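You operate a simulated robot arm through the tools that you are given. There is no shell and no other tool. Be economical: measure what you need, move in short steps, check, and stop when the job is done.

You run a simulated two-armed robot. Do the job below in one go: nothing can be reset, and whatever is moved stays where it is left.

JOB
Put the 19 mm and 10 mm sockets on their marked seats, then wipe up the oil where they stood.
Fine: use the white pad and put it back. Set down upright: what you pick out. What is to be rubbed or washed off counts as gone when no trace of it is left.

It is judged by the outcome, as a careful person would: the job done as asked, and still so three seconds after it is handed in. It fails if anything else is knocked over, pushed out of place, dropped, spilled or broken.

ROBOT AND FRAMES
Two 7-joint arms with fingered hands on one trunk, on a base that drives. Base frame: it is fixed to the floor where the robot stands at the start and does not move with it; the origin is under the middle of the robot, x ahead of it, y to its left, z up; the surface under the hand at the start is at about z = 0.9. Readings come in m, degrees, newtons and seconds.
The left shoulder is at the start at [0.056, 0.159, 1.194], the right one opposite. With the tool pointing down near the work surface each hand reaches from about 0.42 to 0.84 m from the robot's upright axis, wherever it stands, measured 20 degrees to its own side. Places, roughly: oil stain [0.8, 0.2, 0.9]; white pad (8x5x4 cm) [0.8, -0.3, 0.9]. Payload 4 kg a hand.
Tool frame (each hand has its own): the origin (TCP) lies between the finger pads and is the grasp point; the fingertips stand 0.03 m ahead of it; z points along the fingers, y is the line along which they close. Largest opening 0.104 m; the body of the gripper starts 0.035 m behind the TCP. The gripper is a hand of 4 fingers: y runs from the thumb to the fingers, the wrist lies at [-0.015, -0.104, -0.178] in the tool frame, and closing takes about 1.5 s.
Orientation is that of the tool frame in the base frame, as a unit quaternion [w, x, y, z]. With the fingers straight down and the wrist toward the robot, the tool's x, y and z point along [0, 1, 0], [1, 0, 0] and [0, 0, -1] of the base frame.

CONTROLS
- The arms move only by the tool send_rows. It takes "left_commands", "right_commands" or both (then of equal length, played together; a hand with none holds still); each is one flat list of numbers, 7 for each row, row after row: the shift along the base's x, y, z in units of 30 mm (1.0 is 30 mm), then the turn, a rotation vector about the base's x, y, z in units of 6 degrees (1.0 is 6 degrees), then the opening, from 0 (shut) to 1 (fully open). In form: [dx, dy, dz, ax, ay, az, gripper, dx, dy, dz, ax, ay, az, gripper, ...]. A call has 1 to 20 rows; each row shifts and turns the commanded pose from where the row before left it. A call with a number of a shift or a turn outside -1 to 1 is refused whole. Rows are played at 5 a second. More than 0.05 m and 8.6 degrees between two rows, or a gripper value outside its range, and nothing of the call is played. A pose out of reach is approached as far as the arm can. The call stops where the force on the tool passes 40 N (or 10 N more than at its start, if that is more) or the arm is blocked; 0.2 s more then pass. Each finger travels about 0.045 m/s and halts on what it meets, pressing with about 33 N; the grip force reading is that of the motor and also rises with nothing between the fingers. The clock runs only during rows and for 0.2 s after the last one: add rows that do not move to give the fingers time. The reply holds the time, the measured pose of the TCP, the force on the tool along the base axes, the opening and the grip force, in the units named above and with some noise, with the torque about the TCP (base axes, N m) and any sound that the robot's microphone picked up, and new pictures: "pictures" is both (left out), scene, wrist or none (wrist: the cameras of the hands that moved).
- Cameras (640 x 400 px; columns grow to the right, rows downward): "scene" is now at [0.1377, 0.0099, 1.3649]; the picture's right is [0.09, -1.00, -0.00], its down [-0.60, -0.05, -0.80] and it looks along [0.80, 0.07, -0.60] (base axes); focal length 293 px, centre (320, 200). "left" rides on the left gripper at [-0.061, -0.092, -0.13] in its tool frame; the picture's right is [-0.81, -0.27, 0.52], its down [0.53, -0.71, 0.46] and it looks along [0.24, 0.64, 0.72] (tool axes); focal length 275 px, centre (320, 200). "right" rides on the right gripper at [0.061, -0.092, -0.13] in its tool frame; the picture's right is [-0.81, 0.27, -0.52], its down [-0.53, -0.71, 0.46] and it looks along [-0.24, 0.65, 0.72] (tool axes); focal length 275 px, centre (320, 200).
- raise_lower(by): slides the trunk up (or, below 0, down) by that many m; the arms and the scene camera ride with it, the base frame stays. It gives what a move gives, with no picture.
- base_move(legs): drives the robot by 1 to 6 legs, each [ahead, turn to the left] in m and degrees, along the robot's own axes; the way and the turn of a leg run together, so that a leg with both is an arc; at most 1.5 m and 180 degrees a leg. The arms and the cameras ride along, it lands a little off, and it stops where it bumps. It gives what a move gives, and a new picture of the scene camera.
- preshape(shape, hand): the hand has 4 fingers and takes this shape, open, in about a second: jaw (thumb against the fingers, like two jaws); tri (thumb and two fingers); tip (a fingertip pinch); poke (one finger out to press); point (the index stretched); flat (the hand flat); cup (the hand cupped); fist (a fist). The gripper value then closes the fingers along that shape, each until it touches; the sizes above hold for jaw. It gives what a move gives, with no picture.
- turn_head(pan, tilt): turns the head with the scene camera to pan (to the left, within 80 degrees either way) and tilt (down, from -29 to 69), counted from straight ahead of the robot. It gives what a move gives, and a new picture of the scene camera.
- point_at(camera, pixels): for up to 12 pixels [column, row] of the newest picture of that camera ("zoom" is the newest enlarged one), the place [x, y, z] in the base frame of the surface seen there, good to about 0.002 m. It takes no simulated time.
- zoom(camera, box): a new picture of the part [left, top, right, bottom] of that camera's present view, enlarged. It takes no simulated time.
- sign_off(): hands the job in; it is judged then, once.

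Work in short steps. Measure before you move; look again where a grasp or a placing could have gone wrong, and mend it. You have 80 turns and 260 pictures in all, those below and enlarged ones among them. Open the grippers and draw the arms clear of the work before you hand the job in, unless the task says otherwise; then end with one line.

The tools are called after "Call:" by a JSON object that holds its "name" and its "arguments". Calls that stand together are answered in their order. send_rows: Moves the arms, as the interface text tells. Its arguments: {"type":"object","properties":{"left_commands":{"type":"array","items":{"type":"number"}},"right_commands":{"type":"array","items":{"type":"number"}},"pictures":{"type":"string","enum":["both","scene","wrist","none"]}},"required":[]} The other tools are called the same way: raise_lower (by) slides the trunk up or down; preshape (shape, hand) gives the hand a shape; base_move (legs) drives the base; turn_head (pan, tilt) turns the head that bears the scene camera; point_at (camera, pixels) gives the place of the surface under pixels of a picture; zoom (camera, box) takes an enlarged picture of a part of a camera's view; sign_off () hands the job in.

At the start:

```text
time: 0.0
left_ee_pos: [0.516, 0.3171, 1.1531]
left_ee_rot: [-0.001, 0.707, 0.707, 0.001]
left_contact_force: [-0.1, -0.2, -0.4]
left_wrist_torque: [0.01, 0.01, 0.02]
left_width: 0.1038
left_grip_force: 0.1
left_shape: jaw
right_ee_pos: [0.5585, -0.1998, 1.1209]
right_ee_rot: [-0.001, 0.707, 0.707, 0.0]
right_contact_force: [0.1, 0.5, 0.1]
right_wrist_torque: [-0.01, 0.03, -0.01]
right_width: 0.1036
right_grip_force: 0.1
right_shape: jaw
trunk travel left (down, up): [-0.4, 0.107]
robot x, y, heading: [0.002, 0.0031, 0.1]
head pan, tilt: [4.9, 35.9]
```

scene: 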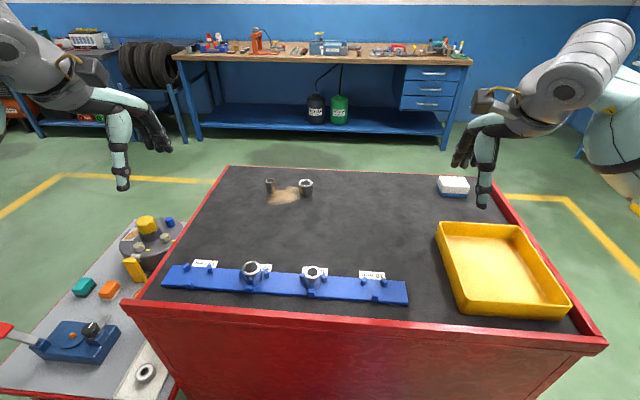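
right: 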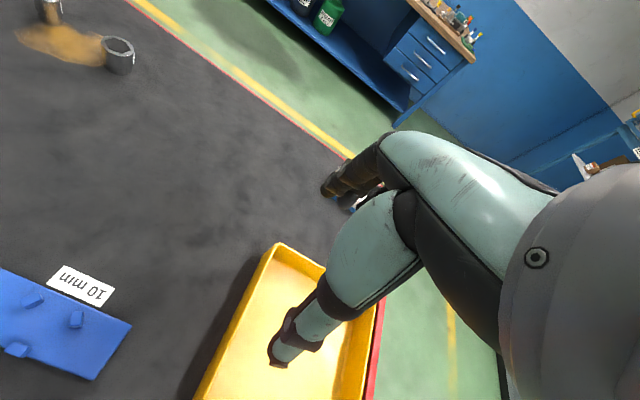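
left: 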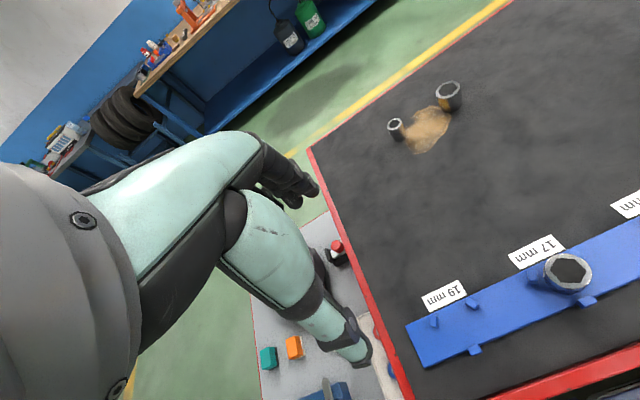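

The seats are on a blue rail around (165-408, 285) and the two sockets stand at (270,186) and (306,188). I zoom in on both areas for detail.

Call:
{"name": "zoom", "arguments": {"camera": "scene", "box": [150, 240, 420, 310]}}

Call:
{"name": "zoom", "arguments": {"camera": "scene", "box": [240, 165, 340, 215]}}

Call:
{"name": "zoom", "arguments": {"camera": "scene", "box": [420, 165, 500, 215]}}

Call:
{"name": "point_at", "arguments": {"camera": "scene", "pixels": [[270, 181], [270, 191], [306, 182], [306, 196], [282, 196], [454, 181], [454, 194], [204, 263], [190, 275], [372, 275], [375, 290], [300, 225]]}}

```text
2.37 times, centred on (285, 275) of scene
```

zoom: 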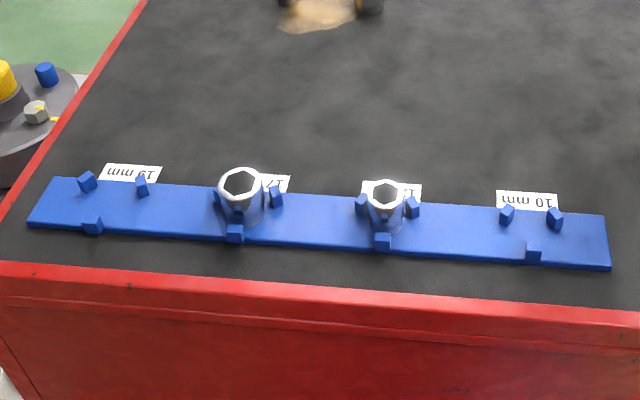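

```text
6.40 times, centred on (290, 190) of scene
```

zoom: 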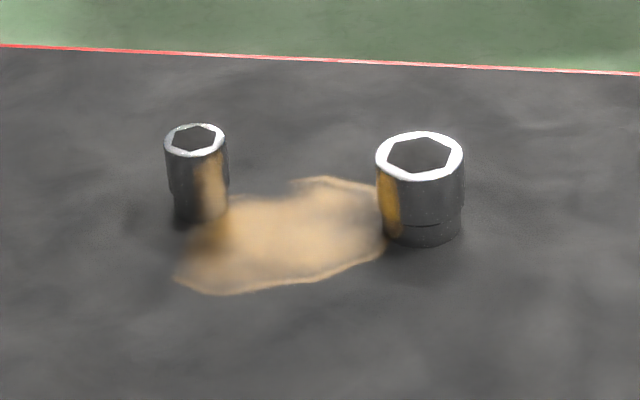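

```text
8.00 times, centred on (460, 190) of scene
```

zoom: 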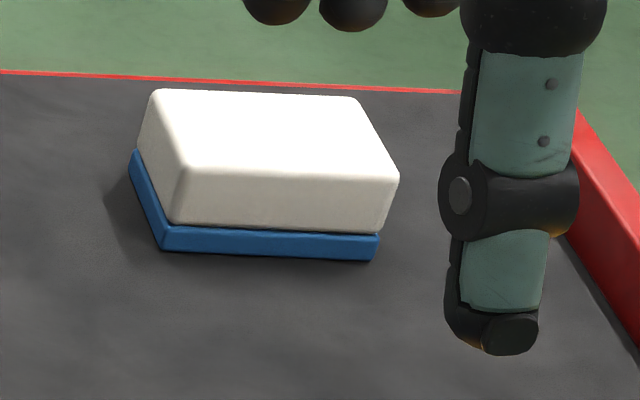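

```text
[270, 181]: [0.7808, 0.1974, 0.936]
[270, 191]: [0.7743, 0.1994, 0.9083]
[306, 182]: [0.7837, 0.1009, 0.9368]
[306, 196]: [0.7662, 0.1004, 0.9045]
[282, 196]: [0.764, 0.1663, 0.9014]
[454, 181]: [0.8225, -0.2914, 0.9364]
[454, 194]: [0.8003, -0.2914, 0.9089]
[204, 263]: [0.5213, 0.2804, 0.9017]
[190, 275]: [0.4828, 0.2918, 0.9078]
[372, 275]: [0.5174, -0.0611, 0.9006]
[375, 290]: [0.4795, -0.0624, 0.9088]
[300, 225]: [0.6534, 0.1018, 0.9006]
```

The 10 mm socket is at about (0.78,0.198) and the 19 mm at (0.78,0.10); I zoom tighter on the seats to measure the prongs.

Call:
{"name": "zoom", "arguments": {"camera": "scene", "box": [160, 250, 240, 300]}}

Call:
{"name": "zoom", "arguments": {"camera": "scene", "box": [240, 250, 320, 300]}}

Call:
{"name": "zoom", "arguments": {"camera": "scene", "box": [340, 260, 420, 310]}}

```text
8.00 times, centred on (200, 275) of scene
```

zoom: 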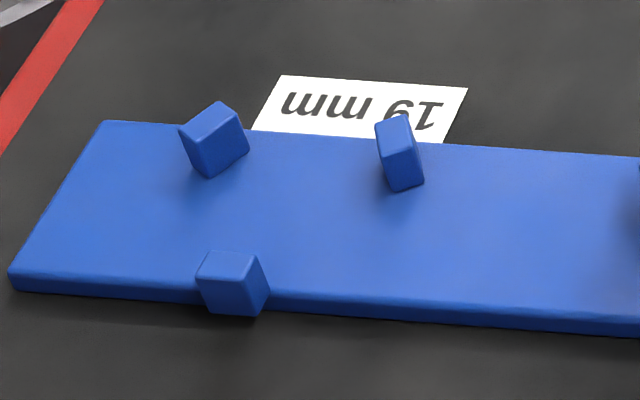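

```text
8.00 times, centred on (280, 275) of scene
```

zoom: 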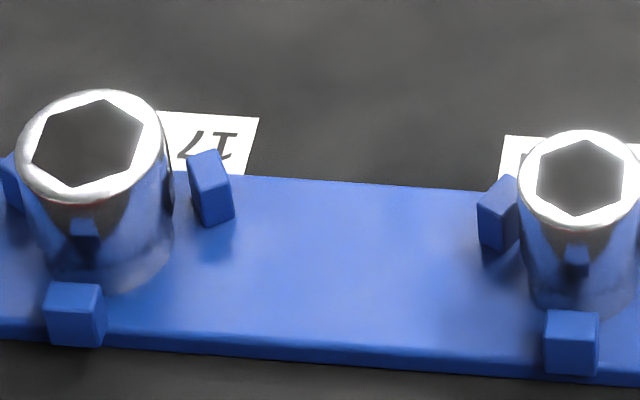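

```text
8.00 times, centred on (380, 285) of scene
```

zoom: 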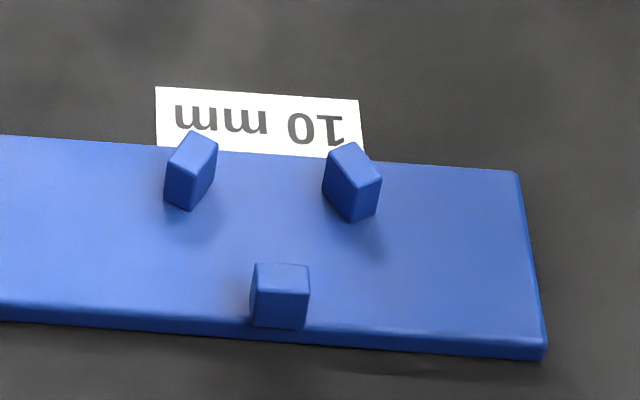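

Three prongs per seat, 120° apart. I measure the prong tops for both empty seats via scene pixels, plus the socket tops and rail corners.

Call:
{"name": "point_at", "arguments": {"camera": "scene", "pixels": [[186.25, 265.25], [209.4, 266], [188.5, 283.1], [364.75, 278.75], [384, 280.25], [375.25, 293.75], [196, 276], [374, 286], [172.5, 266], [404.5, 282]]}}

Call:
{"name": "zoom", "arguments": {"camera": "left", "box": [400, 260, 500, 360]}}

Call:
{"name": "zoom", "arguments": {"camera": "scene", "box": [260, 170, 324, 210]}}

```text
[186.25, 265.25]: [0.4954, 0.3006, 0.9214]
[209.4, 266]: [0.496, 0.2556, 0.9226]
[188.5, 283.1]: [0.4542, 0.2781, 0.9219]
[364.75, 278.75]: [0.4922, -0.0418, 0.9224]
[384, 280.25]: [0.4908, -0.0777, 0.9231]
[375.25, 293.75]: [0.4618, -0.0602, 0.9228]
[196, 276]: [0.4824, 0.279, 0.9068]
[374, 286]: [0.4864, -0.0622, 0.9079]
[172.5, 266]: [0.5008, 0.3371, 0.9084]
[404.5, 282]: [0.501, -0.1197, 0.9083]
```

```text
4.00 times, centred on (450, 310) of left
```

zoom: 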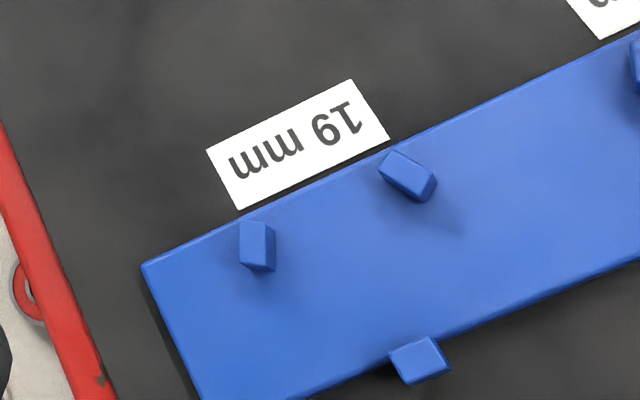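

```text
10.00 times, centred on (292, 190) of scene
```

zoom: 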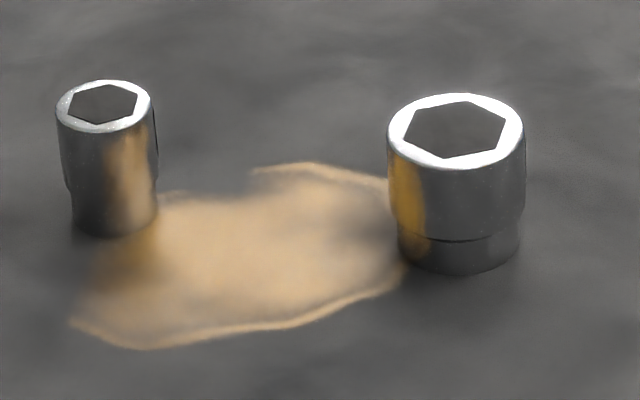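

Seat centres come out as 19 mm (0.482,0.278) and 10 mm (0.482,-0.060), plate top z≈0.908. Now I measure the socket rims.

Call:
{"name": "point_at", "arguments": {"camera": "scene", "pixels": [[299.7, 183], [311.7, 183], [305.5, 179.9], [305.5, 186.1], [266.3, 180.7], [274.6, 180.7], [271, 178.5], [270, 182.6], [306, 196.5], [271, 192.8], [306, 191], [271, 186]]}}

Call:
{"name": "zoom", "arguments": {"camera": "left", "box": [370, 70, 480, 160]}}

```text
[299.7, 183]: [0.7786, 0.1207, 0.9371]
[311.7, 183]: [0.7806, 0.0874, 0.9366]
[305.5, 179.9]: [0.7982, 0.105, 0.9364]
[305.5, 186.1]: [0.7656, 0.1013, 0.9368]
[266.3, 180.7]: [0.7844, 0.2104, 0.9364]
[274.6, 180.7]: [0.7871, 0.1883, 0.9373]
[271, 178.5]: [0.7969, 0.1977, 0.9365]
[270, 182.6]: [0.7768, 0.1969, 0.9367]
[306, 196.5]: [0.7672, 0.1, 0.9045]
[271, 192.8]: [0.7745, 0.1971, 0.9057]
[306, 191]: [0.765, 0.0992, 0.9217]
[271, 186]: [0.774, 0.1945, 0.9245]
```

```text
4.44 times, centred on (425, 115) of left
```

zoom: 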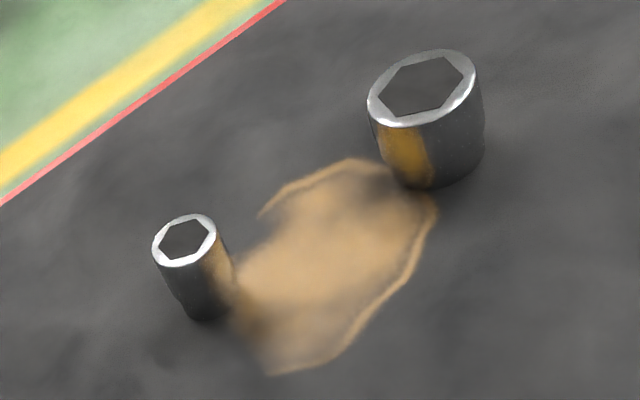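

19 mm socket: centre (0.781,0.103), top 0.937, Ø≈35 mm; 10 mm: (0.786,0.198), Ø≈24 mm. I move the left hand above the 19 mm socket at z≈1.02.

Call:
{"name": "send_rows", "arguments": {"left_commands": [0.883, -0.713, -0.443, 0, 0, 0, 1, 0.883, -0.713, -0.443, 0, 0, 0, 1, 0.883, -0.713, -0.443, 0, 0, 0, 1, 0.883, -0.713, -0.443, 0, 0, 0, 1, 0.883, -0.713, -0.443, 0, 0, 0, 1, 0.883, -0.713, -0.443, 0, 0, 0, 1, 0.883, -0.713, -0.443, 0, 0, 0, 1, 0.883, -0.713, -0.443, 0, 0, 0, 1, 0.883, -0.713, -0.443, 0, 0, 0, 1, 0.883, -0.713, -0.443, 0, 0, 0, 1, 0, 0, 0, 0, 0, 0, 1, 0, 0, 0, 0, 0, 0, 1]}}

```text
time: 2.6
left_ee_pos: [0.7682, 0.1017, 1.0252]
left_ee_rot: [0.002, 0.707, 0.707, 0.004]
left_contact_force: [-0.1, 0.1, -1.3]
left_wrist_torque: [-0.04, 0.01, 0.0]
left_width: 0.104
left_grip_force: 0.1
left_shape: jaw
right_ee_pos: [0.5446, -0.2003, 1.1277]
right_ee_rot: [0.005, 0.707, 0.707, 0.004]
right_contact_force: [-0.6, 0.4, -0.1]
right_wrist_torque: [0.02, 0.03, -0.01]
right_width: 0.1039
right_grip_force: 0.1
right_shape: jaw
trunk travel left (down, up): [-0.4, 0.107]
robot x, y, heading: [-0.0033, -0.0019, 0.3]
head pan, tilt: [4.9, 35.9]
```

scene: 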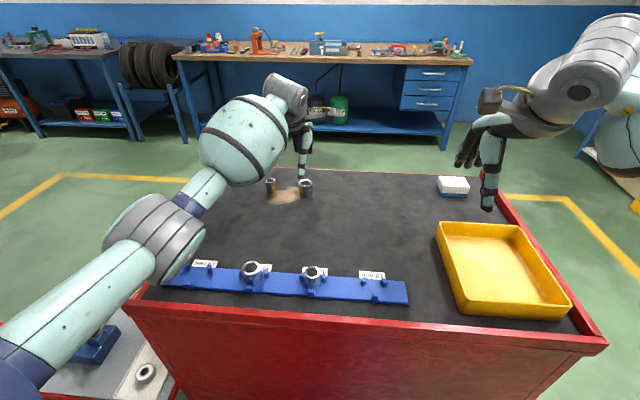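
left: 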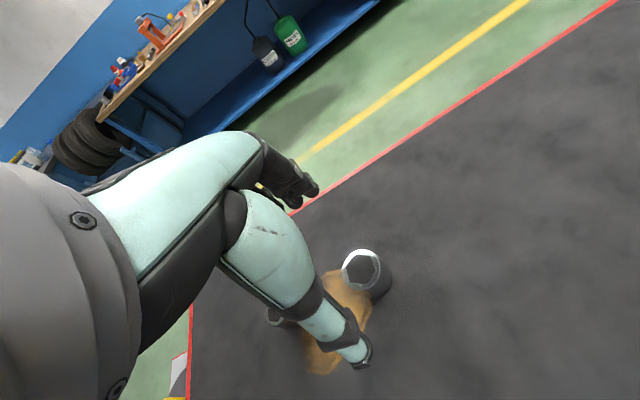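

Measured TCP (0.768,0.102,1.025), a bit short of command since the body leans. I check the socket's place in the left camera (rim at (362,268)).

Call:
{"name": "point_at", "arguments": {"camera": "left", "pixels": [[345, 262], [378, 268], [366, 251], [352, 285], [310, 195], [365, 362], [290, 200]]}}

Call:
{"name": "zoom", "arguments": {"camera": "left", "box": [240, 130, 420, 390]}}

```text
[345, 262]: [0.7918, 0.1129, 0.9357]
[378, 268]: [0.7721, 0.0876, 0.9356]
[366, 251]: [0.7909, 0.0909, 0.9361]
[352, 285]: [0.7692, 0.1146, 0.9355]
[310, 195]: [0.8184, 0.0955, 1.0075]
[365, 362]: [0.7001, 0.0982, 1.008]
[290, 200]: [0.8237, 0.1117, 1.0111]
```

```text
1.54 times, centred on (330, 260) of left
```

zoom: 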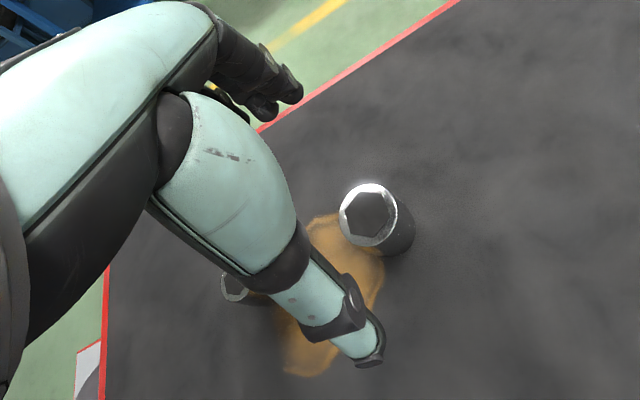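

Centre confirmed (0.781,0.102). I shift +12 mm in x and descend most of the way, then re-read.

Call:
{"name": "send_rows", "arguments": {"left_commands": [0.42, 0, 0, 0, 0, 0, 1, 0, 0, -0.8, 0, 0, 0, 1, 0, 0, -0.8, 0, 0, 0, 1, 0, 0, 0, 0, 0, 0, 1, 0, 0, 0, 0, 0, 0, 1], "pictures": "wrist"}}

```text
time: 3.8
left_ee_pos: [0.7824, 0.1017, 0.9759]
left_ee_rot: [0.003, 0.707, 0.707, 0.004]
left_contact_force: [-0.2, 0.3, -0.1]
left_wrist_torque: [-0.01, 0.0, -0.02]
left_width: 0.1041
left_grip_force: 0.0
left_shape: jaw
right_ee_pos: [0.5455, -0.1991, 1.1283]
right_ee_rot: [0.005, 0.707, 0.707, 0.004]
right_contact_force: [-0.3, -0.1, -0.1]
right_wrist_torque: [-0.02, 0.06, -0.03]
right_width: 0.1039
right_grip_force: 0.0
right_shape: jaw
trunk travel left (down, up): [-0.4, 0.107]
robot x, y, heading: [0.0016, 0.005, -0.1]
head pan, tilt: [4.9, 35.9]
```

left: 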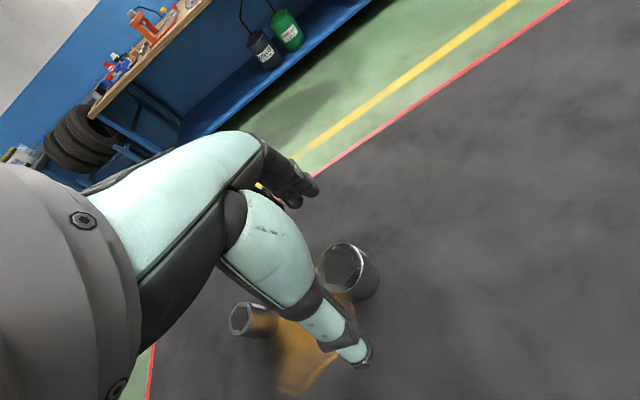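

TCP is centred over the socket at z 0.976. I lower 29 mm and close slowly on it.

Call:
{"name": "send_rows", "arguments": {"left_commands": [0, 0, -0.5, 0, 0, 0, 1, 0, 0, -0.5, 0, 0, 0, 1, 0, 0, 0, 0, 0, 0, 0.6, 0, 0, 0, 0, 0, 0, 0.4, 0, 0, 0, 0, 0, 0, 0.2, 0, 0, 0, 0, 0, 0, 0.1, 0, 0, 0, 0, 0, 0, 0.1, 0, 0, 0, 0, 0, 0, 0, 0, 0, 0, 0, 0, 0, 0]}}

```text
time: 5.8
left_ee_pos: [0.7814, 0.1043, 0.9472]
left_ee_rot: [0.003, 0.707, 0.707, 0.005]
left_contact_force: [1.3, -0.8, 0.1]
left_wrist_torque: [-0.01, 0.04, -0.02]
left_width: 0.0294
left_grip_force: 32.8
left_shape: jaw
right_ee_pos: [0.5452, -0.2, 1.1284]
right_ee_rot: [0.005, 0.707, 0.707, 0.004]
right_contact_force: [0.9, 0.1, 0.8]
right_wrist_torque: [0.0, 0.01, 0.02]
right_width: 0.1037
right_grip_force: 0.0
right_shape: jaw
trunk travel left (down, up): [-0.4, 0.107]
robot x, y, heading: [0.0017, -0.0016, -0.1]
head pan, tilt: [4.9, 35.9]
```

scene: 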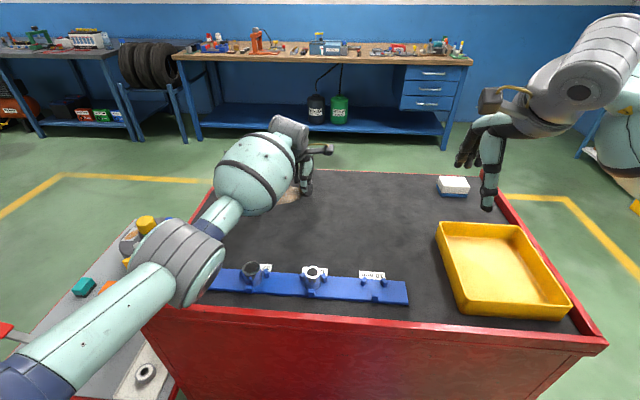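
left: 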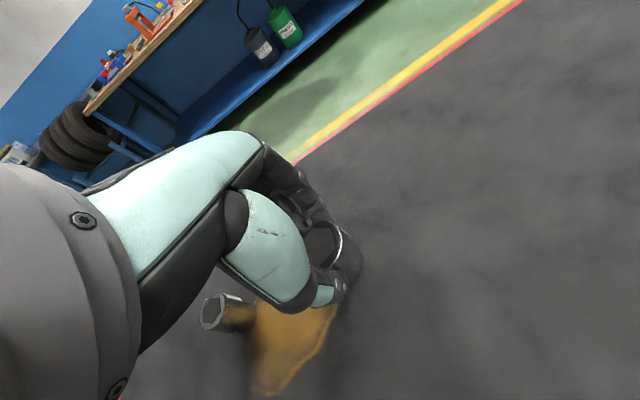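

The width is 29 mm with grip 33 N; I zoom to check the grip's centring on the socket at (330,250).

Call:
{"name": "zoom", "arguments": {"camera": "left", "box": [240, 150, 400, 330]}}

Call:
{"name": "zoom", "arguments": {"camera": "scene", "box": [260, 140, 350, 215]}}

Call:
{"name": "point_at", "arguments": {"camera": "left", "pixels": [[340, 232], [333, 224], [310, 270], [340, 250], [307, 232], [312, 215], [336, 292]]}}

```text
2.22 times, centred on (320, 240) of left
```

zoom: 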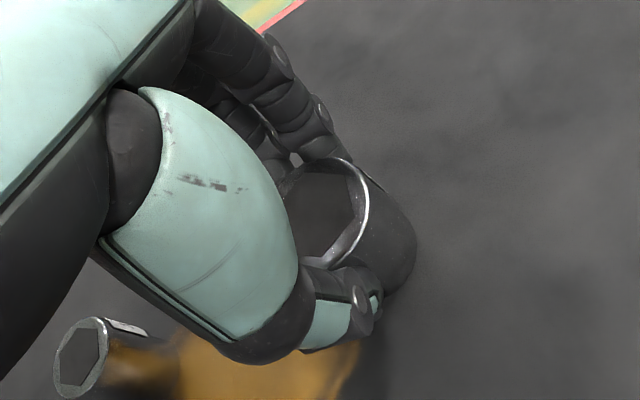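

```text
5.33 times, centred on (305, 178) of scene
```

zoom: 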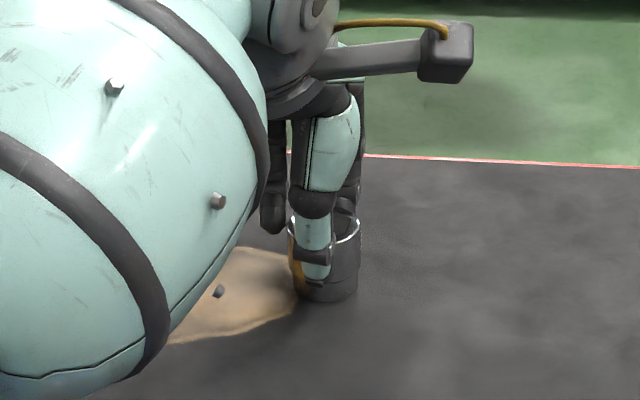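

```text
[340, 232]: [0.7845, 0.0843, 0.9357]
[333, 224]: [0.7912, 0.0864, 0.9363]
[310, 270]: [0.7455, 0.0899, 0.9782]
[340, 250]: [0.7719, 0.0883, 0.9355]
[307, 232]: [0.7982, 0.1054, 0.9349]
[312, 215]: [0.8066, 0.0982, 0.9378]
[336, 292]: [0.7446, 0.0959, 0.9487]
```

The thumb sits about 5 mm left of the socket's axis; I open a bit, shift -5 mm in y and re-grip for a more secure hold.

Call:
{"name": "send_rows", "arguments": {"left_commands": [0, 0, 0, 0, 0, 0, 0.4, 0, 0, 0, 0, 0, 0, 0.6, 0, 0, 0, 0, 0, 0, 0.6, 0, -0.18, 0, 0, 0, 0, 0.6, 0, 0, 0, 0, 0, 0, 0.6, 0, 0, 0, 0, 0, 0, 0.4, 0, 0, 0, 0, 0, 0, 0.2, 0, 0, 0, 0, 0, 0, 0.1, 0, 0, 0, 0, 0, 0, 0, 0, 0, 0, 0, 0, 0, 0, 0, 0, 0, 0, 0, 0, 0]}}

Call:
{"name": "zoom", "arguments": {"camera": "scene", "box": [260, 140, 350, 215]}}

Call:
{"name": "zoom", "arguments": {"camera": "left", "box": [240, 150, 400, 330]}}

```text
time: 8.2
left_ee_pos: [0.7823, 0.0994, 0.9461]
left_ee_rot: [0.004, 0.707, 0.707, 0.004]
left_contact_force: [-0.5, -0.2, 0.7]
left_wrist_torque: [0.01, 0.02, 0.02]
left_width: 0.0285
left_grip_force: 32.4
left_shape: jaw
right_ee_pos: [0.5451, -0.2007, 1.1276]
right_ee_rot: [0.005, 0.707, 0.707, 0.003]
right_contact_force: [0.6, -0.5, -0.4]
right_wrist_torque: [0.02, 0.01, 0.03]
right_width: 0.104
right_grip_force: 0.0
right_shape: jaw
trunk travel left (down, up): [-0.4, 0.107]
robot x, y, heading: [0.0022, 0.0011, -0.2]
head pan, tilt: [4.9, 35.9]
```

scene: 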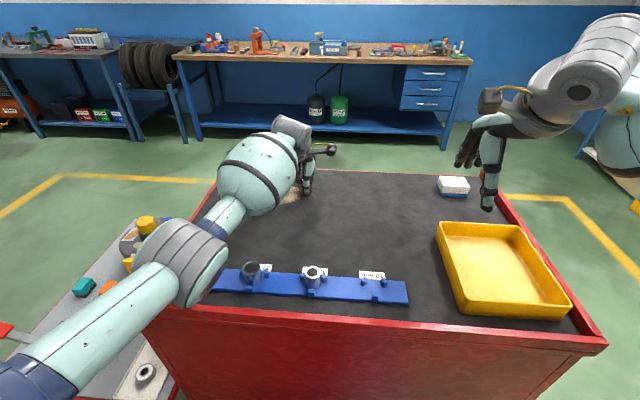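
left: 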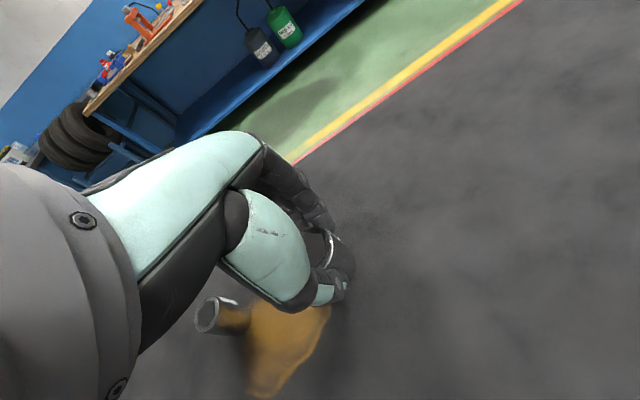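

```text
5.33 times, centred on (305, 178) of scene
```

zoom: 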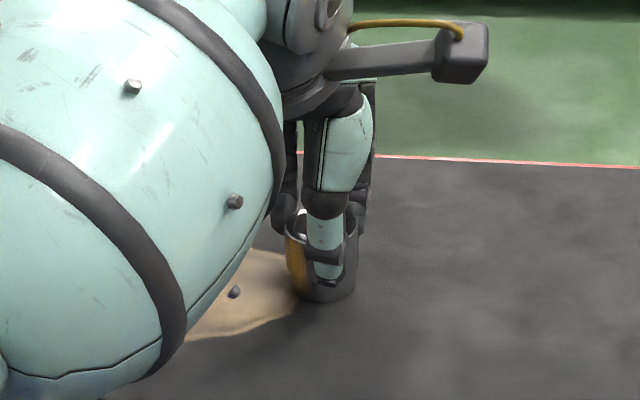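

```text
2.22 times, centred on (320, 240) of left
```

zoom: 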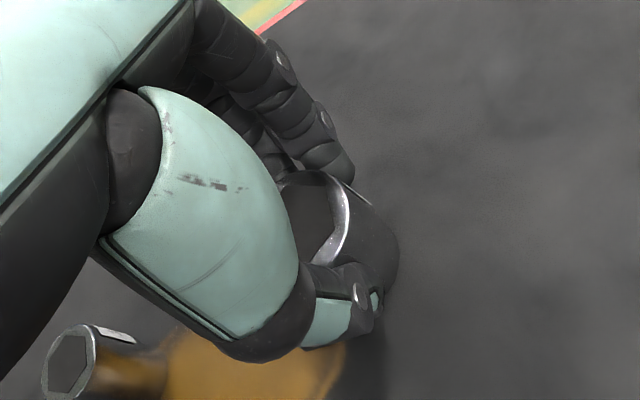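

Grip is now centred. I lift 70 mm straight up and check that the socket hangs upright.

Call:
{"name": "send_rows", "arguments": {"left_commands": [0, 0, 0.6, 0, 0, 0, 0, 0, 0, 0.6, 0, 0, 0, 0, 0, 0, 0.6, 0, 0, 0, 0, 0, 0, 0.6, 0, 0, 0, 0, 0, 0, 0, 0, 0, 0, 0]}}

Call:
{"name": "zoom", "arguments": {"camera": "scene", "box": [260, 120, 350, 215]}}

```text
time: 9.4
left_ee_pos: [0.7829, 0.0961, 1.0196]
left_ee_rot: [0.003, 0.707, 0.707, 0.004]
left_contact_force: [-1.2, -0.6, -1.2]
left_wrist_torque: [-0.01, 0.02, -0.01]
left_width: 0.0282
left_grip_force: 33.1
left_shape: jaw
right_ee_pos: [0.5452, -0.1998, 1.1276]
right_ee_rot: [0.005, 0.707, 0.707, 0.004]
right_contact_force: [0.3, -0.1, 0.6]
right_wrist_torque: [0.02, 0.0, 0.01]
right_width: 0.1038
right_grip_force: 0.1
right_shape: jaw
trunk travel left (down, up): [-0.4, 0.107]
robot x, y, heading: [-0.0004, 0.0021, -0.1]
head pan, tilt: [4.9, 35.9]
```

scene: 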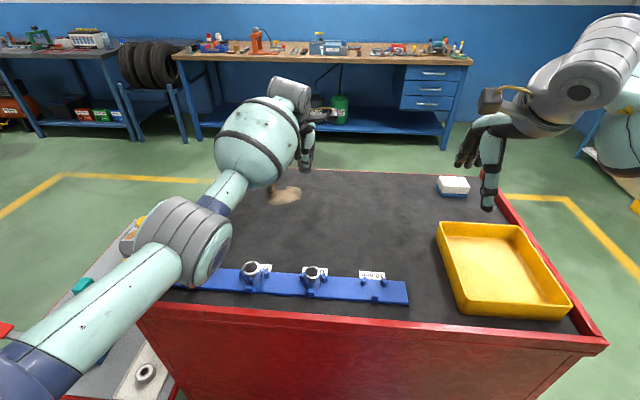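
left: 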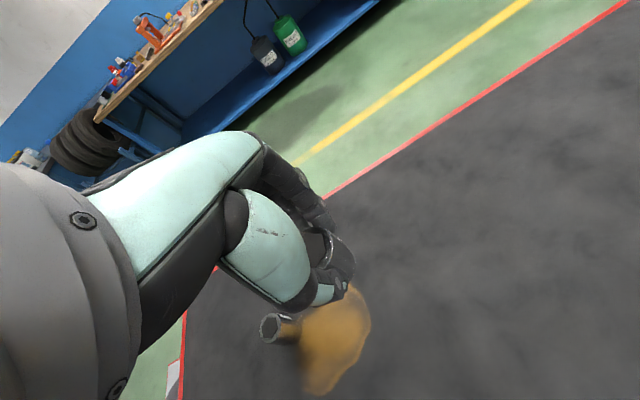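

```text
4.21 times, centred on (305, 168) of scene
```

zoom: 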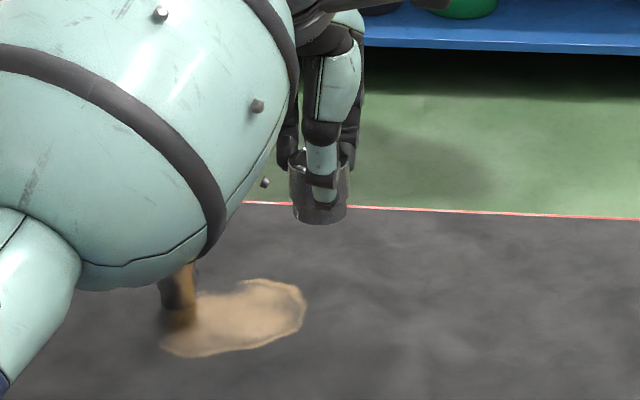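

The socket hangs upright and free. I carry it to above the 19 mm seat (0.482,0.278).

Call:
{"name": "send_rows", "arguments": {"left_commands": [-0.836, 0.506, 0, 0, 0, 0, 0, -0.836, 0.506, 0, 0, 0, 0, 0, -0.836, 0.506, 0, 0, 0, 0, 0, -0.836, 0.506, 0, 0, 0, 0, 0, -0.836, 0.506, 0, 0, 0, 0, 0, -0.836, 0.506, 0, 0, 0, 0, 0, -0.836, 0.506, 0, 0, 0, 0, 0, -0.836, 0.506, 0, 0, 0, 0, 0, -0.836, 0.506, 0, 0, 0, 0, 0, -0.836, 0.506, 0, 0, 0, 0, 0, -0.836, 0.506, 0, 0, 0, 0, 0, -0.836, 0.506, 0, 0, 0, 0, 0, 0, 0, 0, 0, 0, 0, 0, 0, 0, 0, 0, 0, 0, 0]}}

Call:
{"name": "zoom", "arguments": {"camera": "left", "box": [240, 150, 480, 390]}}

Call:
{"name": "zoom", "arguments": {"camera": "scene", "box": [150, 190, 270, 310]}}

```text
time: 12.4
left_ee_pos: [0.4783, 0.2816, 1.0213]
left_ee_rot: [0.003, 0.707, 0.707, 0.004]
left_contact_force: [-0.4, -0.4, -0.5]
left_wrist_torque: [-0.04, 0.01, -0.03]
left_width: 0.0285
left_grip_force: 32.5
left_shape: jaw
right_ee_pos: [0.545, -0.2001, 1.1274]
right_ee_rot: [0.005, 0.707, 0.707, 0.003]
right_contact_force: [0.3, 0.3, 0.4]
right_wrist_torque: [0.03, 0.0, -0.02]
right_width: 0.1039
right_grip_force: 0.0
right_shape: jaw
trunk travel left (down, up): [-0.4, 0.107]
robot x, y, heading: [0.001, -0.0022, -0.0]
head pan, tilt: [4.9, 35.9]
```

scene: 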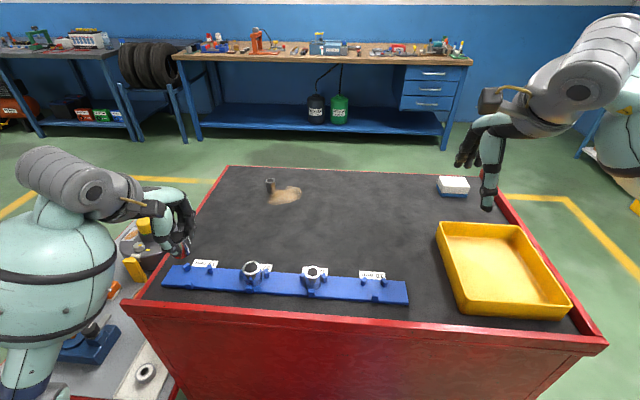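
left: 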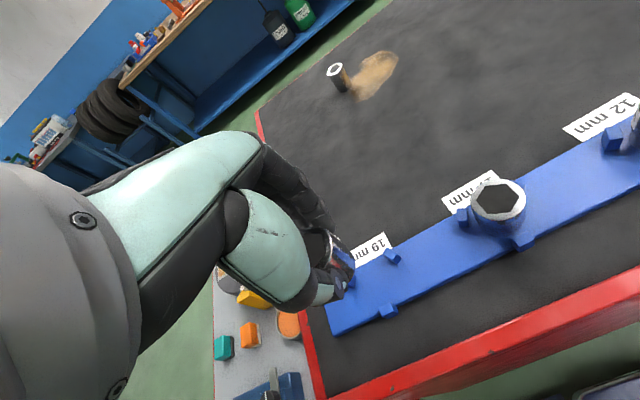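

```text
1.67 times, centred on (360, 270) of left
```

zoom: 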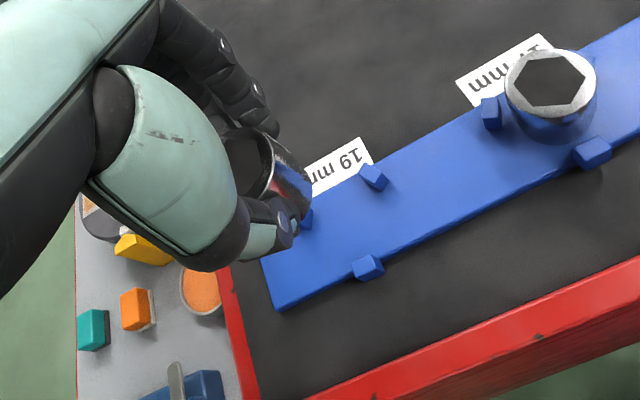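

```text
3.33 times, centred on (210, 250) of scene
```

zoom: 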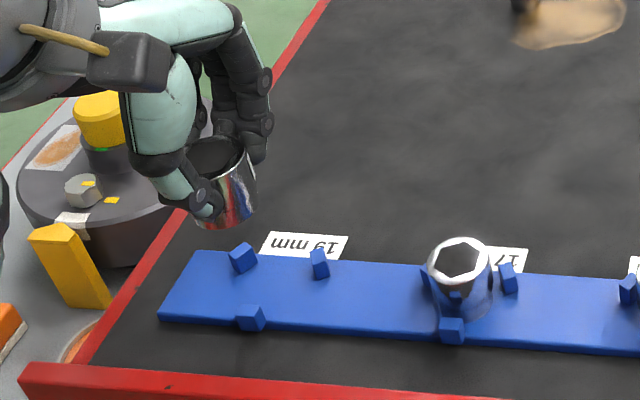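

I measure the held socket's rim and sides in the enlarged scene picture, to get its axis relative to the TCP.

Call:
{"name": "point_at", "arguments": {"camera": "zoom", "pixels": [[243, 155], [232, 175], [238, 200], [253, 200], [230, 222], [215, 139], [195, 145], [222, 225], [240, 165], [248, 185]]}}

Call:
{"name": "point_at", "arguments": {"camera": "left", "pixels": [[342, 238], [340, 248], [350, 262], [352, 255], [330, 230], [338, 233], [341, 244], [337, 254], [346, 275]]}}

Call:
{"name": "zoom", "arguments": {"camera": "scene", "box": [170, 220, 210, 280]}}

```text
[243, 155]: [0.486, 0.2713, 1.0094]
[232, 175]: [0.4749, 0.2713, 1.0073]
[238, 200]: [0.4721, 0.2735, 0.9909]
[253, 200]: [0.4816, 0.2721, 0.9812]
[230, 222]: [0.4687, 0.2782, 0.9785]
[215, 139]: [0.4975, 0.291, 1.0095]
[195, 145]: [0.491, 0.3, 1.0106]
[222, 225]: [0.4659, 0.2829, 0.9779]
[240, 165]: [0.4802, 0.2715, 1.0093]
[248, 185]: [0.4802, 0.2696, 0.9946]
```

```text
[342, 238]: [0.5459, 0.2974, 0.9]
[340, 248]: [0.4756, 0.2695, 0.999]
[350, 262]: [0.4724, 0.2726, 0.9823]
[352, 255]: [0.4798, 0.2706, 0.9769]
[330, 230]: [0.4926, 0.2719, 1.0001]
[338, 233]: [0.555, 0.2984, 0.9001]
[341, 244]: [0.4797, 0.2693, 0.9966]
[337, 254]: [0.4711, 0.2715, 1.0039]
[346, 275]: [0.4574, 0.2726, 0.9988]
```

```text
6.67 times, centred on (190, 250) of scene
```

zoom: 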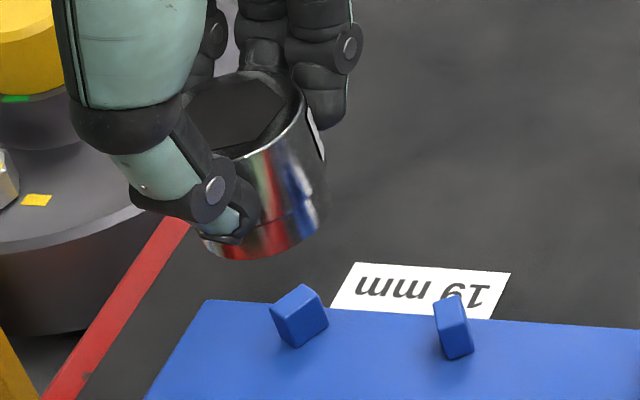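

Held socket axis ≈(0.4805,0.287), base ≈0.974; needs +1.4 mm x, −9 mm y. I shift and descend to about 5 mm above the prong tops, then remeasure.

Call:
{"name": "send_rows", "arguments": {"left_commands": [0.047, -0.3, 0, 0, 0, 0, 0, 0, 0, -0.45, 0, 0, 0, 0, 0, 0, -0.45, 0, 0, 0, 0, 0, 0, -0.45, 0, 0, 0, 0, 0, 0, 0, 0, 0, 0, 0, 0, 0, 0, 0, 0, 0, 0]}}

Call:
{"name": "zoom", "arguments": {"camera": "left", "box": [280, 200, 400, 320]}}

Call:
{"name": "zoom", "arguments": {"camera": "scene", "box": [160, 225, 240, 295]}}

```text
time: 13.8
left_ee_pos: [0.4791, 0.271, 0.9803]
left_ee_rot: [0.004, 0.707, 0.707, 0.004]
left_contact_force: [-0.8, 0.4, -0.8]
left_wrist_torque: [0.01, 0.03, -0.04]
left_width: 0.0285
left_grip_force: 33.1
left_shape: jaw
right_ee_pos: [0.5455, -0.1996, 1.1278]
right_ee_rot: [0.005, 0.707, 0.707, 0.004]
right_contact_force: [0.0, -0.1, 0.3]
right_wrist_torque: [-0.01, 0.03, 0.0]
right_width: 0.1041
right_grip_force: 0.0
right_shape: jaw
trunk travel left (down, up): [-0.4, 0.107]
robot x, y, heading: [0.0019, -0.0022, -0.0]
head pan, tilt: [4.9, 35.9]
```

scene: 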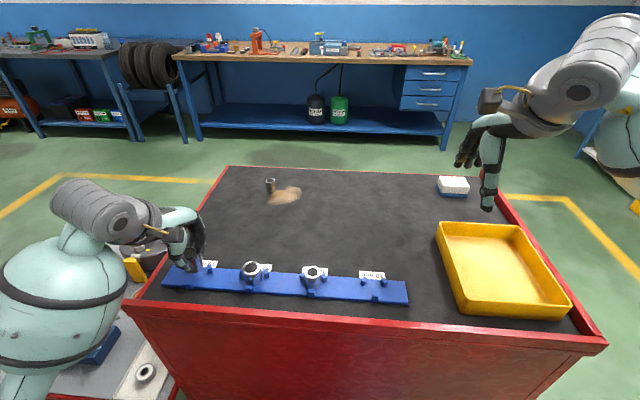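
left: 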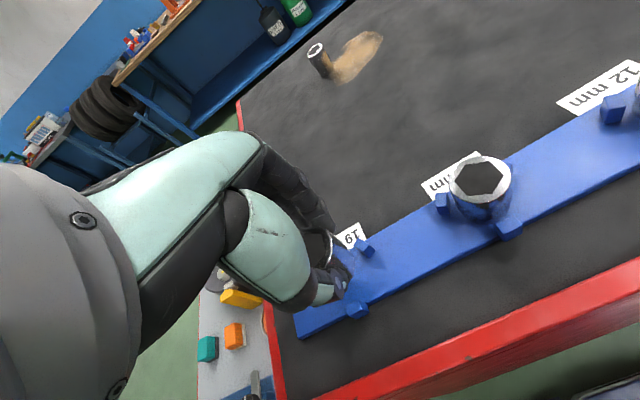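

```text
3.33 times, centred on (340, 260) of left
```

zoom: 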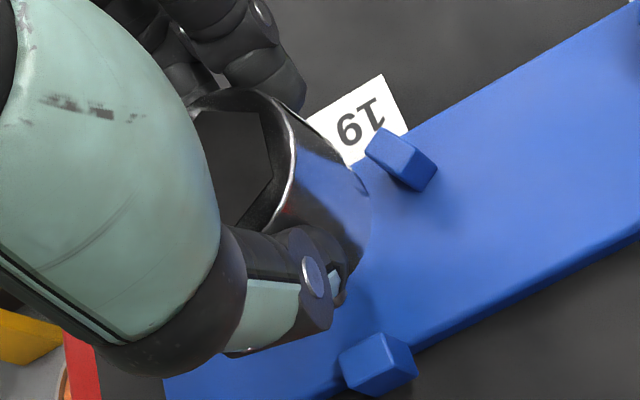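

```text
5.71 times, centred on (200, 260) of scene
```

zoom: 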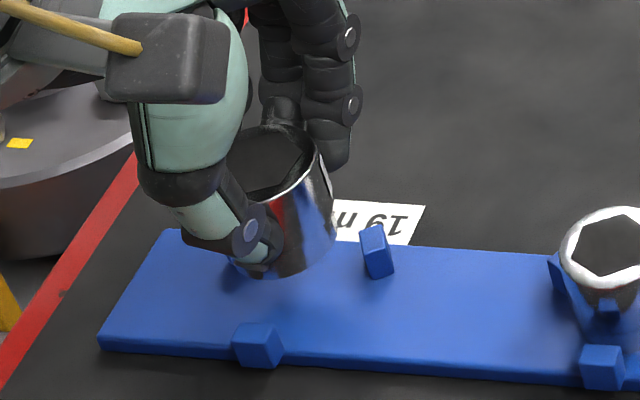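

I measure the socket rim again from this enlarged view.

Call:
{"name": "point_at", "arguments": {"camera": "zoom", "pixels": [[316, 165], [305, 182], [285, 195], [272, 127], [245, 135], [312, 150], [330, 215], [325, 245], [300, 270], [280, 275], [375, 232], [257, 332]]}}

Call:
{"name": "point_at", "arguments": {"camera": "left", "pixels": [[361, 243], [352, 304]]}}

```text
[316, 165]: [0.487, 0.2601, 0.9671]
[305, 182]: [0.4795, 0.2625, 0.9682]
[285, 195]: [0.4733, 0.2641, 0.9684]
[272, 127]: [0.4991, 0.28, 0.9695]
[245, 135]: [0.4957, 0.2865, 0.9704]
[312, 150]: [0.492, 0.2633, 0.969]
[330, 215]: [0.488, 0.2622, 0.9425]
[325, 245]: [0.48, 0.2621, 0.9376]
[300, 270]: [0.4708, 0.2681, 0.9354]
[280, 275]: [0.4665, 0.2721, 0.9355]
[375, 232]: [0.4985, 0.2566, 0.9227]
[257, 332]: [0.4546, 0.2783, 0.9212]
```

```text
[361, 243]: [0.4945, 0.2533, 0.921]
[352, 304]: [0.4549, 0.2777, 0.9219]
```

Socket axis ≈(0.482,0.277), target (0.482,0.278): within about 1 mm. I lower 25 mm gently.

Call:
{"name": "send_rows", "arguments": {"left_commands": [0, 0.03, -0.2, 0, 0, 0, 0, 0, 0, -0.2, 0, 0, 0, 0, 0, 0, -0.2, 0, 0, 0, 0, 0, 0, -0.15, 0, 0, 0, 0, 0, 0, -0.08, 0, 0, 0, 0, 0, 0, 0, 0, 0, 0, 0]}}

Call:
{"name": "zoom", "arguments": {"camera": "scene", "box": [160, 225, 240, 295]}}

Call:
{"name": "zoom", "arguments": {"camera": "left", "box": [280, 200, 400, 320]}}

```text
time: 15.2
left_ee_pos: [0.4796, 0.2717, 0.9557]
left_ee_rot: [0.003, 0.707, 0.707, 0.005]
left_contact_force: [-0.3, -0.6, 1.3]
left_wrist_torque: [-0.02, -0.03, 0.01]
left_width: 0.0286
left_grip_force: 33.1
left_shape: jaw
right_ee_pos: [0.5458, -0.1998, 1.1278]
right_ee_rot: [0.005, 0.707, 0.707, 0.004]
right_contact_force: [0.5, 0.1, 0.7]
right_wrist_torque: [0.04, 0.02, 0.05]
right_width: 0.1038
right_grip_force: 0.0
right_shape: jaw
trunk travel left (down, up): [-0.4, 0.107]
robot x, y, heading: [0.0004, 0.0016, -0.0]
head pan, tilt: [4.9, 35.9]
```

scene: 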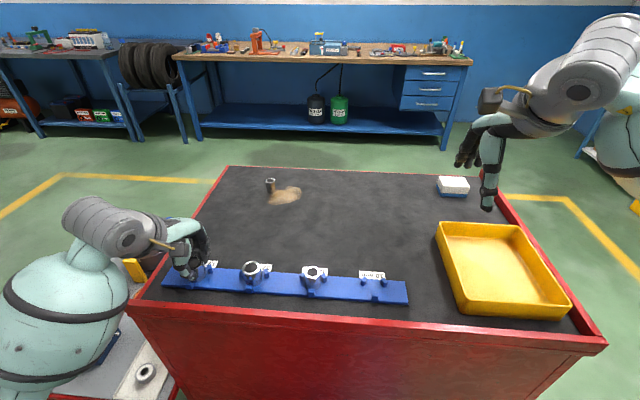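
left: 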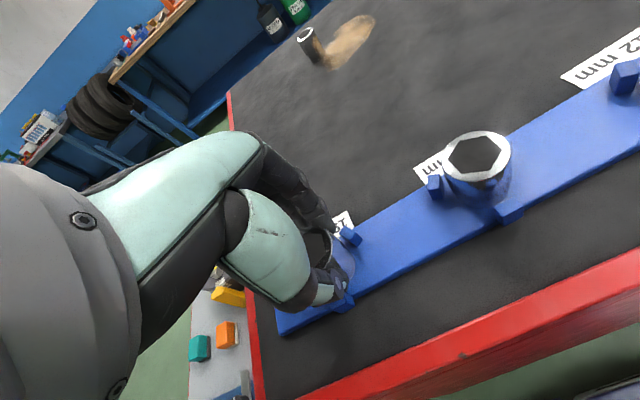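

```text
5.71 times, centred on (200, 260) of scene
```

zoom: 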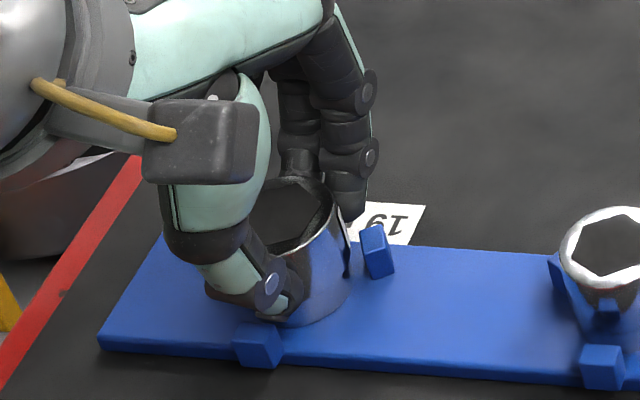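

```text
3.33 times, centred on (340, 260) of left
```

zoom: 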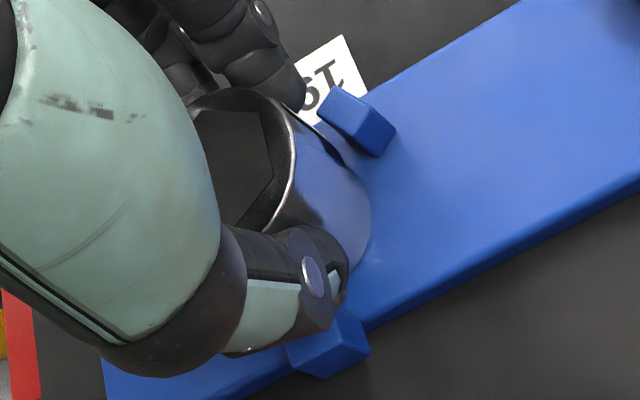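

It sits between the prongs; force is only ~1 N. I go down 2 mm more, then open gently and wait.

Call:
{"name": "send_rows", "arguments": {"left_commands": [0, 0, -0.04, 0, 0, 0, 0, 0, 0, -0.04, 0, 0, 0, 0, 0, 0, 0, 0, 0, 0, 0.3, 0, 0, 0, 0, 0, 0, 0.45, 0, 0, 0, 0, 0, 0, 0.6, 0, 0, 0, 0, 0, 0, 0.6]}}

Call:
{"name": "zoom", "arguments": {"camera": "scene", "box": [160, 225, 240, 295]}}

```text
time: 16.6
left_ee_pos: [0.4798, 0.2724, 0.9505]
left_ee_rot: [0.003, 0.707, 0.707, 0.005]
left_contact_force: [-0.7, 0.5, 0.0]
left_wrist_torque: [0.01, 0.02, 0.0]
left_width: 0.0615
left_grip_force: 0.0
left_shape: jaw
right_ee_pos: [0.5459, -0.1991, 1.1271]
right_ee_rot: [0.005, 0.707, 0.707, 0.004]
right_contact_force: [-0.1, 0.0, 0.4]
right_wrist_torque: [-0.04, -0.02, 0.01]
right_width: 0.1041
right_grip_force: 0.0
right_shape: jaw
trunk travel left (down, up): [-0.4, 0.107]
robot x, y, heading: [0.0019, 0.0006, 0.2]
head pan, tilt: [4.9, 35.9]
```

scene: 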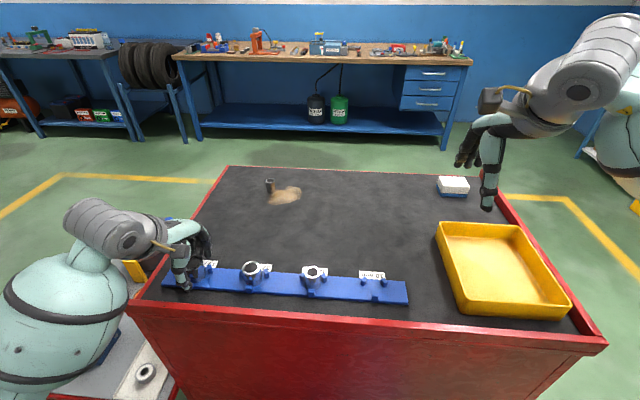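
left: 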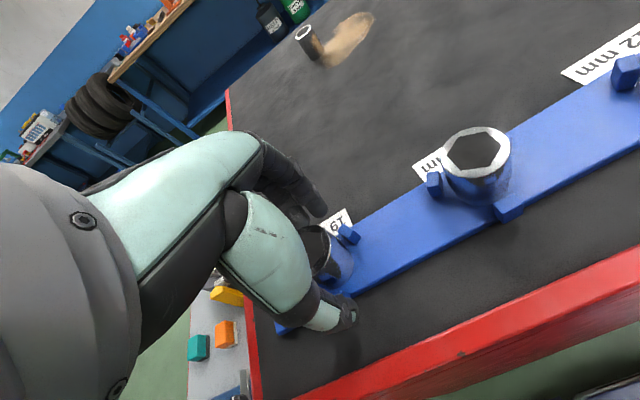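

```text
5.71 times, centred on (200, 260) of scene
```

zoom: 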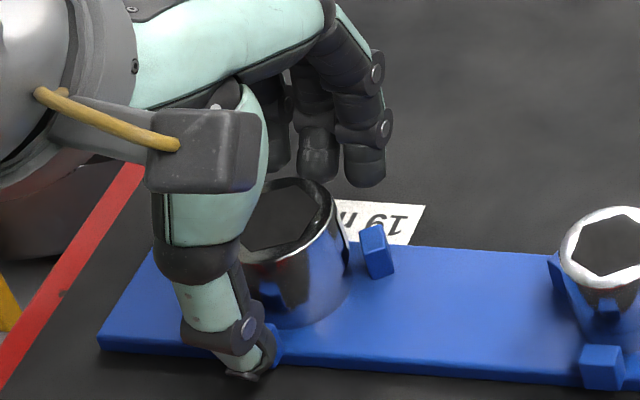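

The 19 mm socket stands in its seat and is released. I raise the hand straight up first.

Call:
{"name": "send_rows", "arguments": {"left_commands": [0, 0, 0.6, 0, 0, 0, 0.6, 0, 0, 0.9, 0, 0, 0, 0.8, 0, 0, 0.9, 0, 0, 0, 1, 0, 0, 0.3, 0, 0, 0, 1, 0.85, -0.217, 0, 0, 0, 0, 1, 0.85, -0.217, 0, 0, 0, 0, 1, 0.85, -0.217, 0, 0, 0, 0, 1, 0.85, -0.217, 0, 0, 0, 0, 1, 0.85, -0.217, 0, 0, 0, 0, 1, 0.85, -0.217, 0, 0, 0, 0, 1, 0.85, -0.217, 0, 0, 0, 0, 1, 0.85, -0.217, 0, 0, 0, 0, 1, 0.85, -0.217, 0, 0, 0, 0, 1, 0.85, -0.217, 0, 0, 0, 0, 1, 0.85, -0.217, 0, 0, 0, 0, 1, 0.85, -0.217, 0, 0, 0, 0, 1, 0, 0, 0, 0, 0, 0, 1, 0, 0, 0, 0, 0, 0, 1]}}

Call:
{"name": "zoom", "arguments": {"camera": "scene", "box": [160, 225, 240, 295]}}

Call:
{"name": "point_at", "arguments": {"camera": "zoom", "pixels": [[320, 185], [320, 215]]}}

```text
time: 20.4
left_ee_pos: [0.7858, 0.1951, 1.033]
left_ee_rot: [0.003, 0.707, 0.707, 0.005]
left_contact_force: [0.3, -0.5, -0.6]
left_wrist_torque: [-0.02, 0.0, 0.01]
left_width: 0.1037
left_grip_force: 0.0
left_shape: jaw
right_ee_pos: [0.5454, -0.2004, 1.1278]
right_ee_rot: [0.005, 0.707, 0.707, 0.004]
right_contact_force: [0.3, -0.1, -0.6]
right_wrist_torque: [0.0, 0.03, -0.03]
right_width: 0.1039
right_grip_force: 0.0
right_shape: jaw
trunk travel left (down, up): [-0.4, 0.107]
robot x, y, heading: [0.0008, 0.0011, -0.1]
head pan, tilt: [4.9, 35.9]
```

scene: 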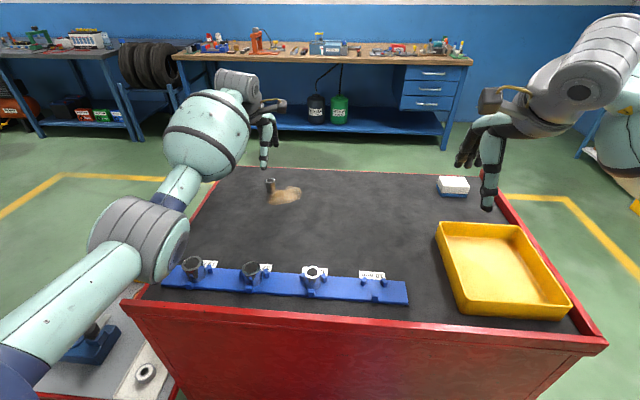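
left: 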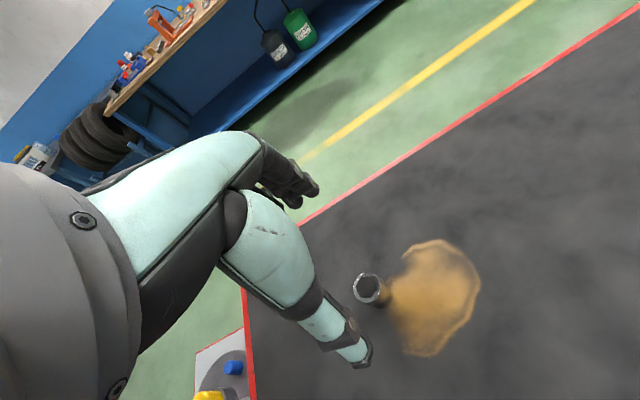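

```text
5.71 times, centred on (200, 260) of scene
```

zoom: 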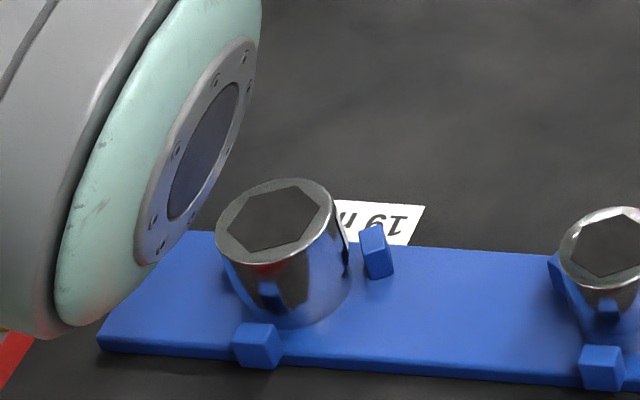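

```text
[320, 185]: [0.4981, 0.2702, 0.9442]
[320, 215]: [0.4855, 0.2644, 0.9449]
```

The 19 mm socket is seated flat (rim 0.944–0.945). Before descending for the 10 mm, I check elbow clearance and the 10 mm rim in the left camera (367,288).

Call:
{"name": "point_at", "arguments": {"camera": "scene", "pixels": [[163, 278], [175, 270], [185, 245], [178, 260], [150, 275], [188, 230]]}}

Call:
{"name": "point_at", "arguments": {"camera": "left", "pixels": [[355, 285], [379, 288], [370, 275], [362, 302], [366, 358], [352, 350], [300, 200], [312, 192]]}}

```text
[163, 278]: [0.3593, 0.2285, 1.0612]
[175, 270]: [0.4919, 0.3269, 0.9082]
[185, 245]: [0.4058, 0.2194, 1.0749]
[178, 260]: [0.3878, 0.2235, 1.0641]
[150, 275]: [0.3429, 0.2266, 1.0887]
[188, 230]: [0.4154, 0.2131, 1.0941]
```

```text
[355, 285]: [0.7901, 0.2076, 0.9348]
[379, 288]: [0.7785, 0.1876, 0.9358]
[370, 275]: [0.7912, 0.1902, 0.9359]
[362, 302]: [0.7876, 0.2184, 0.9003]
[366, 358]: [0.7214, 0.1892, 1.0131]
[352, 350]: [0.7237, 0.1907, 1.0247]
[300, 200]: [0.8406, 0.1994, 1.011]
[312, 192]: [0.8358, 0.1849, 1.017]
```

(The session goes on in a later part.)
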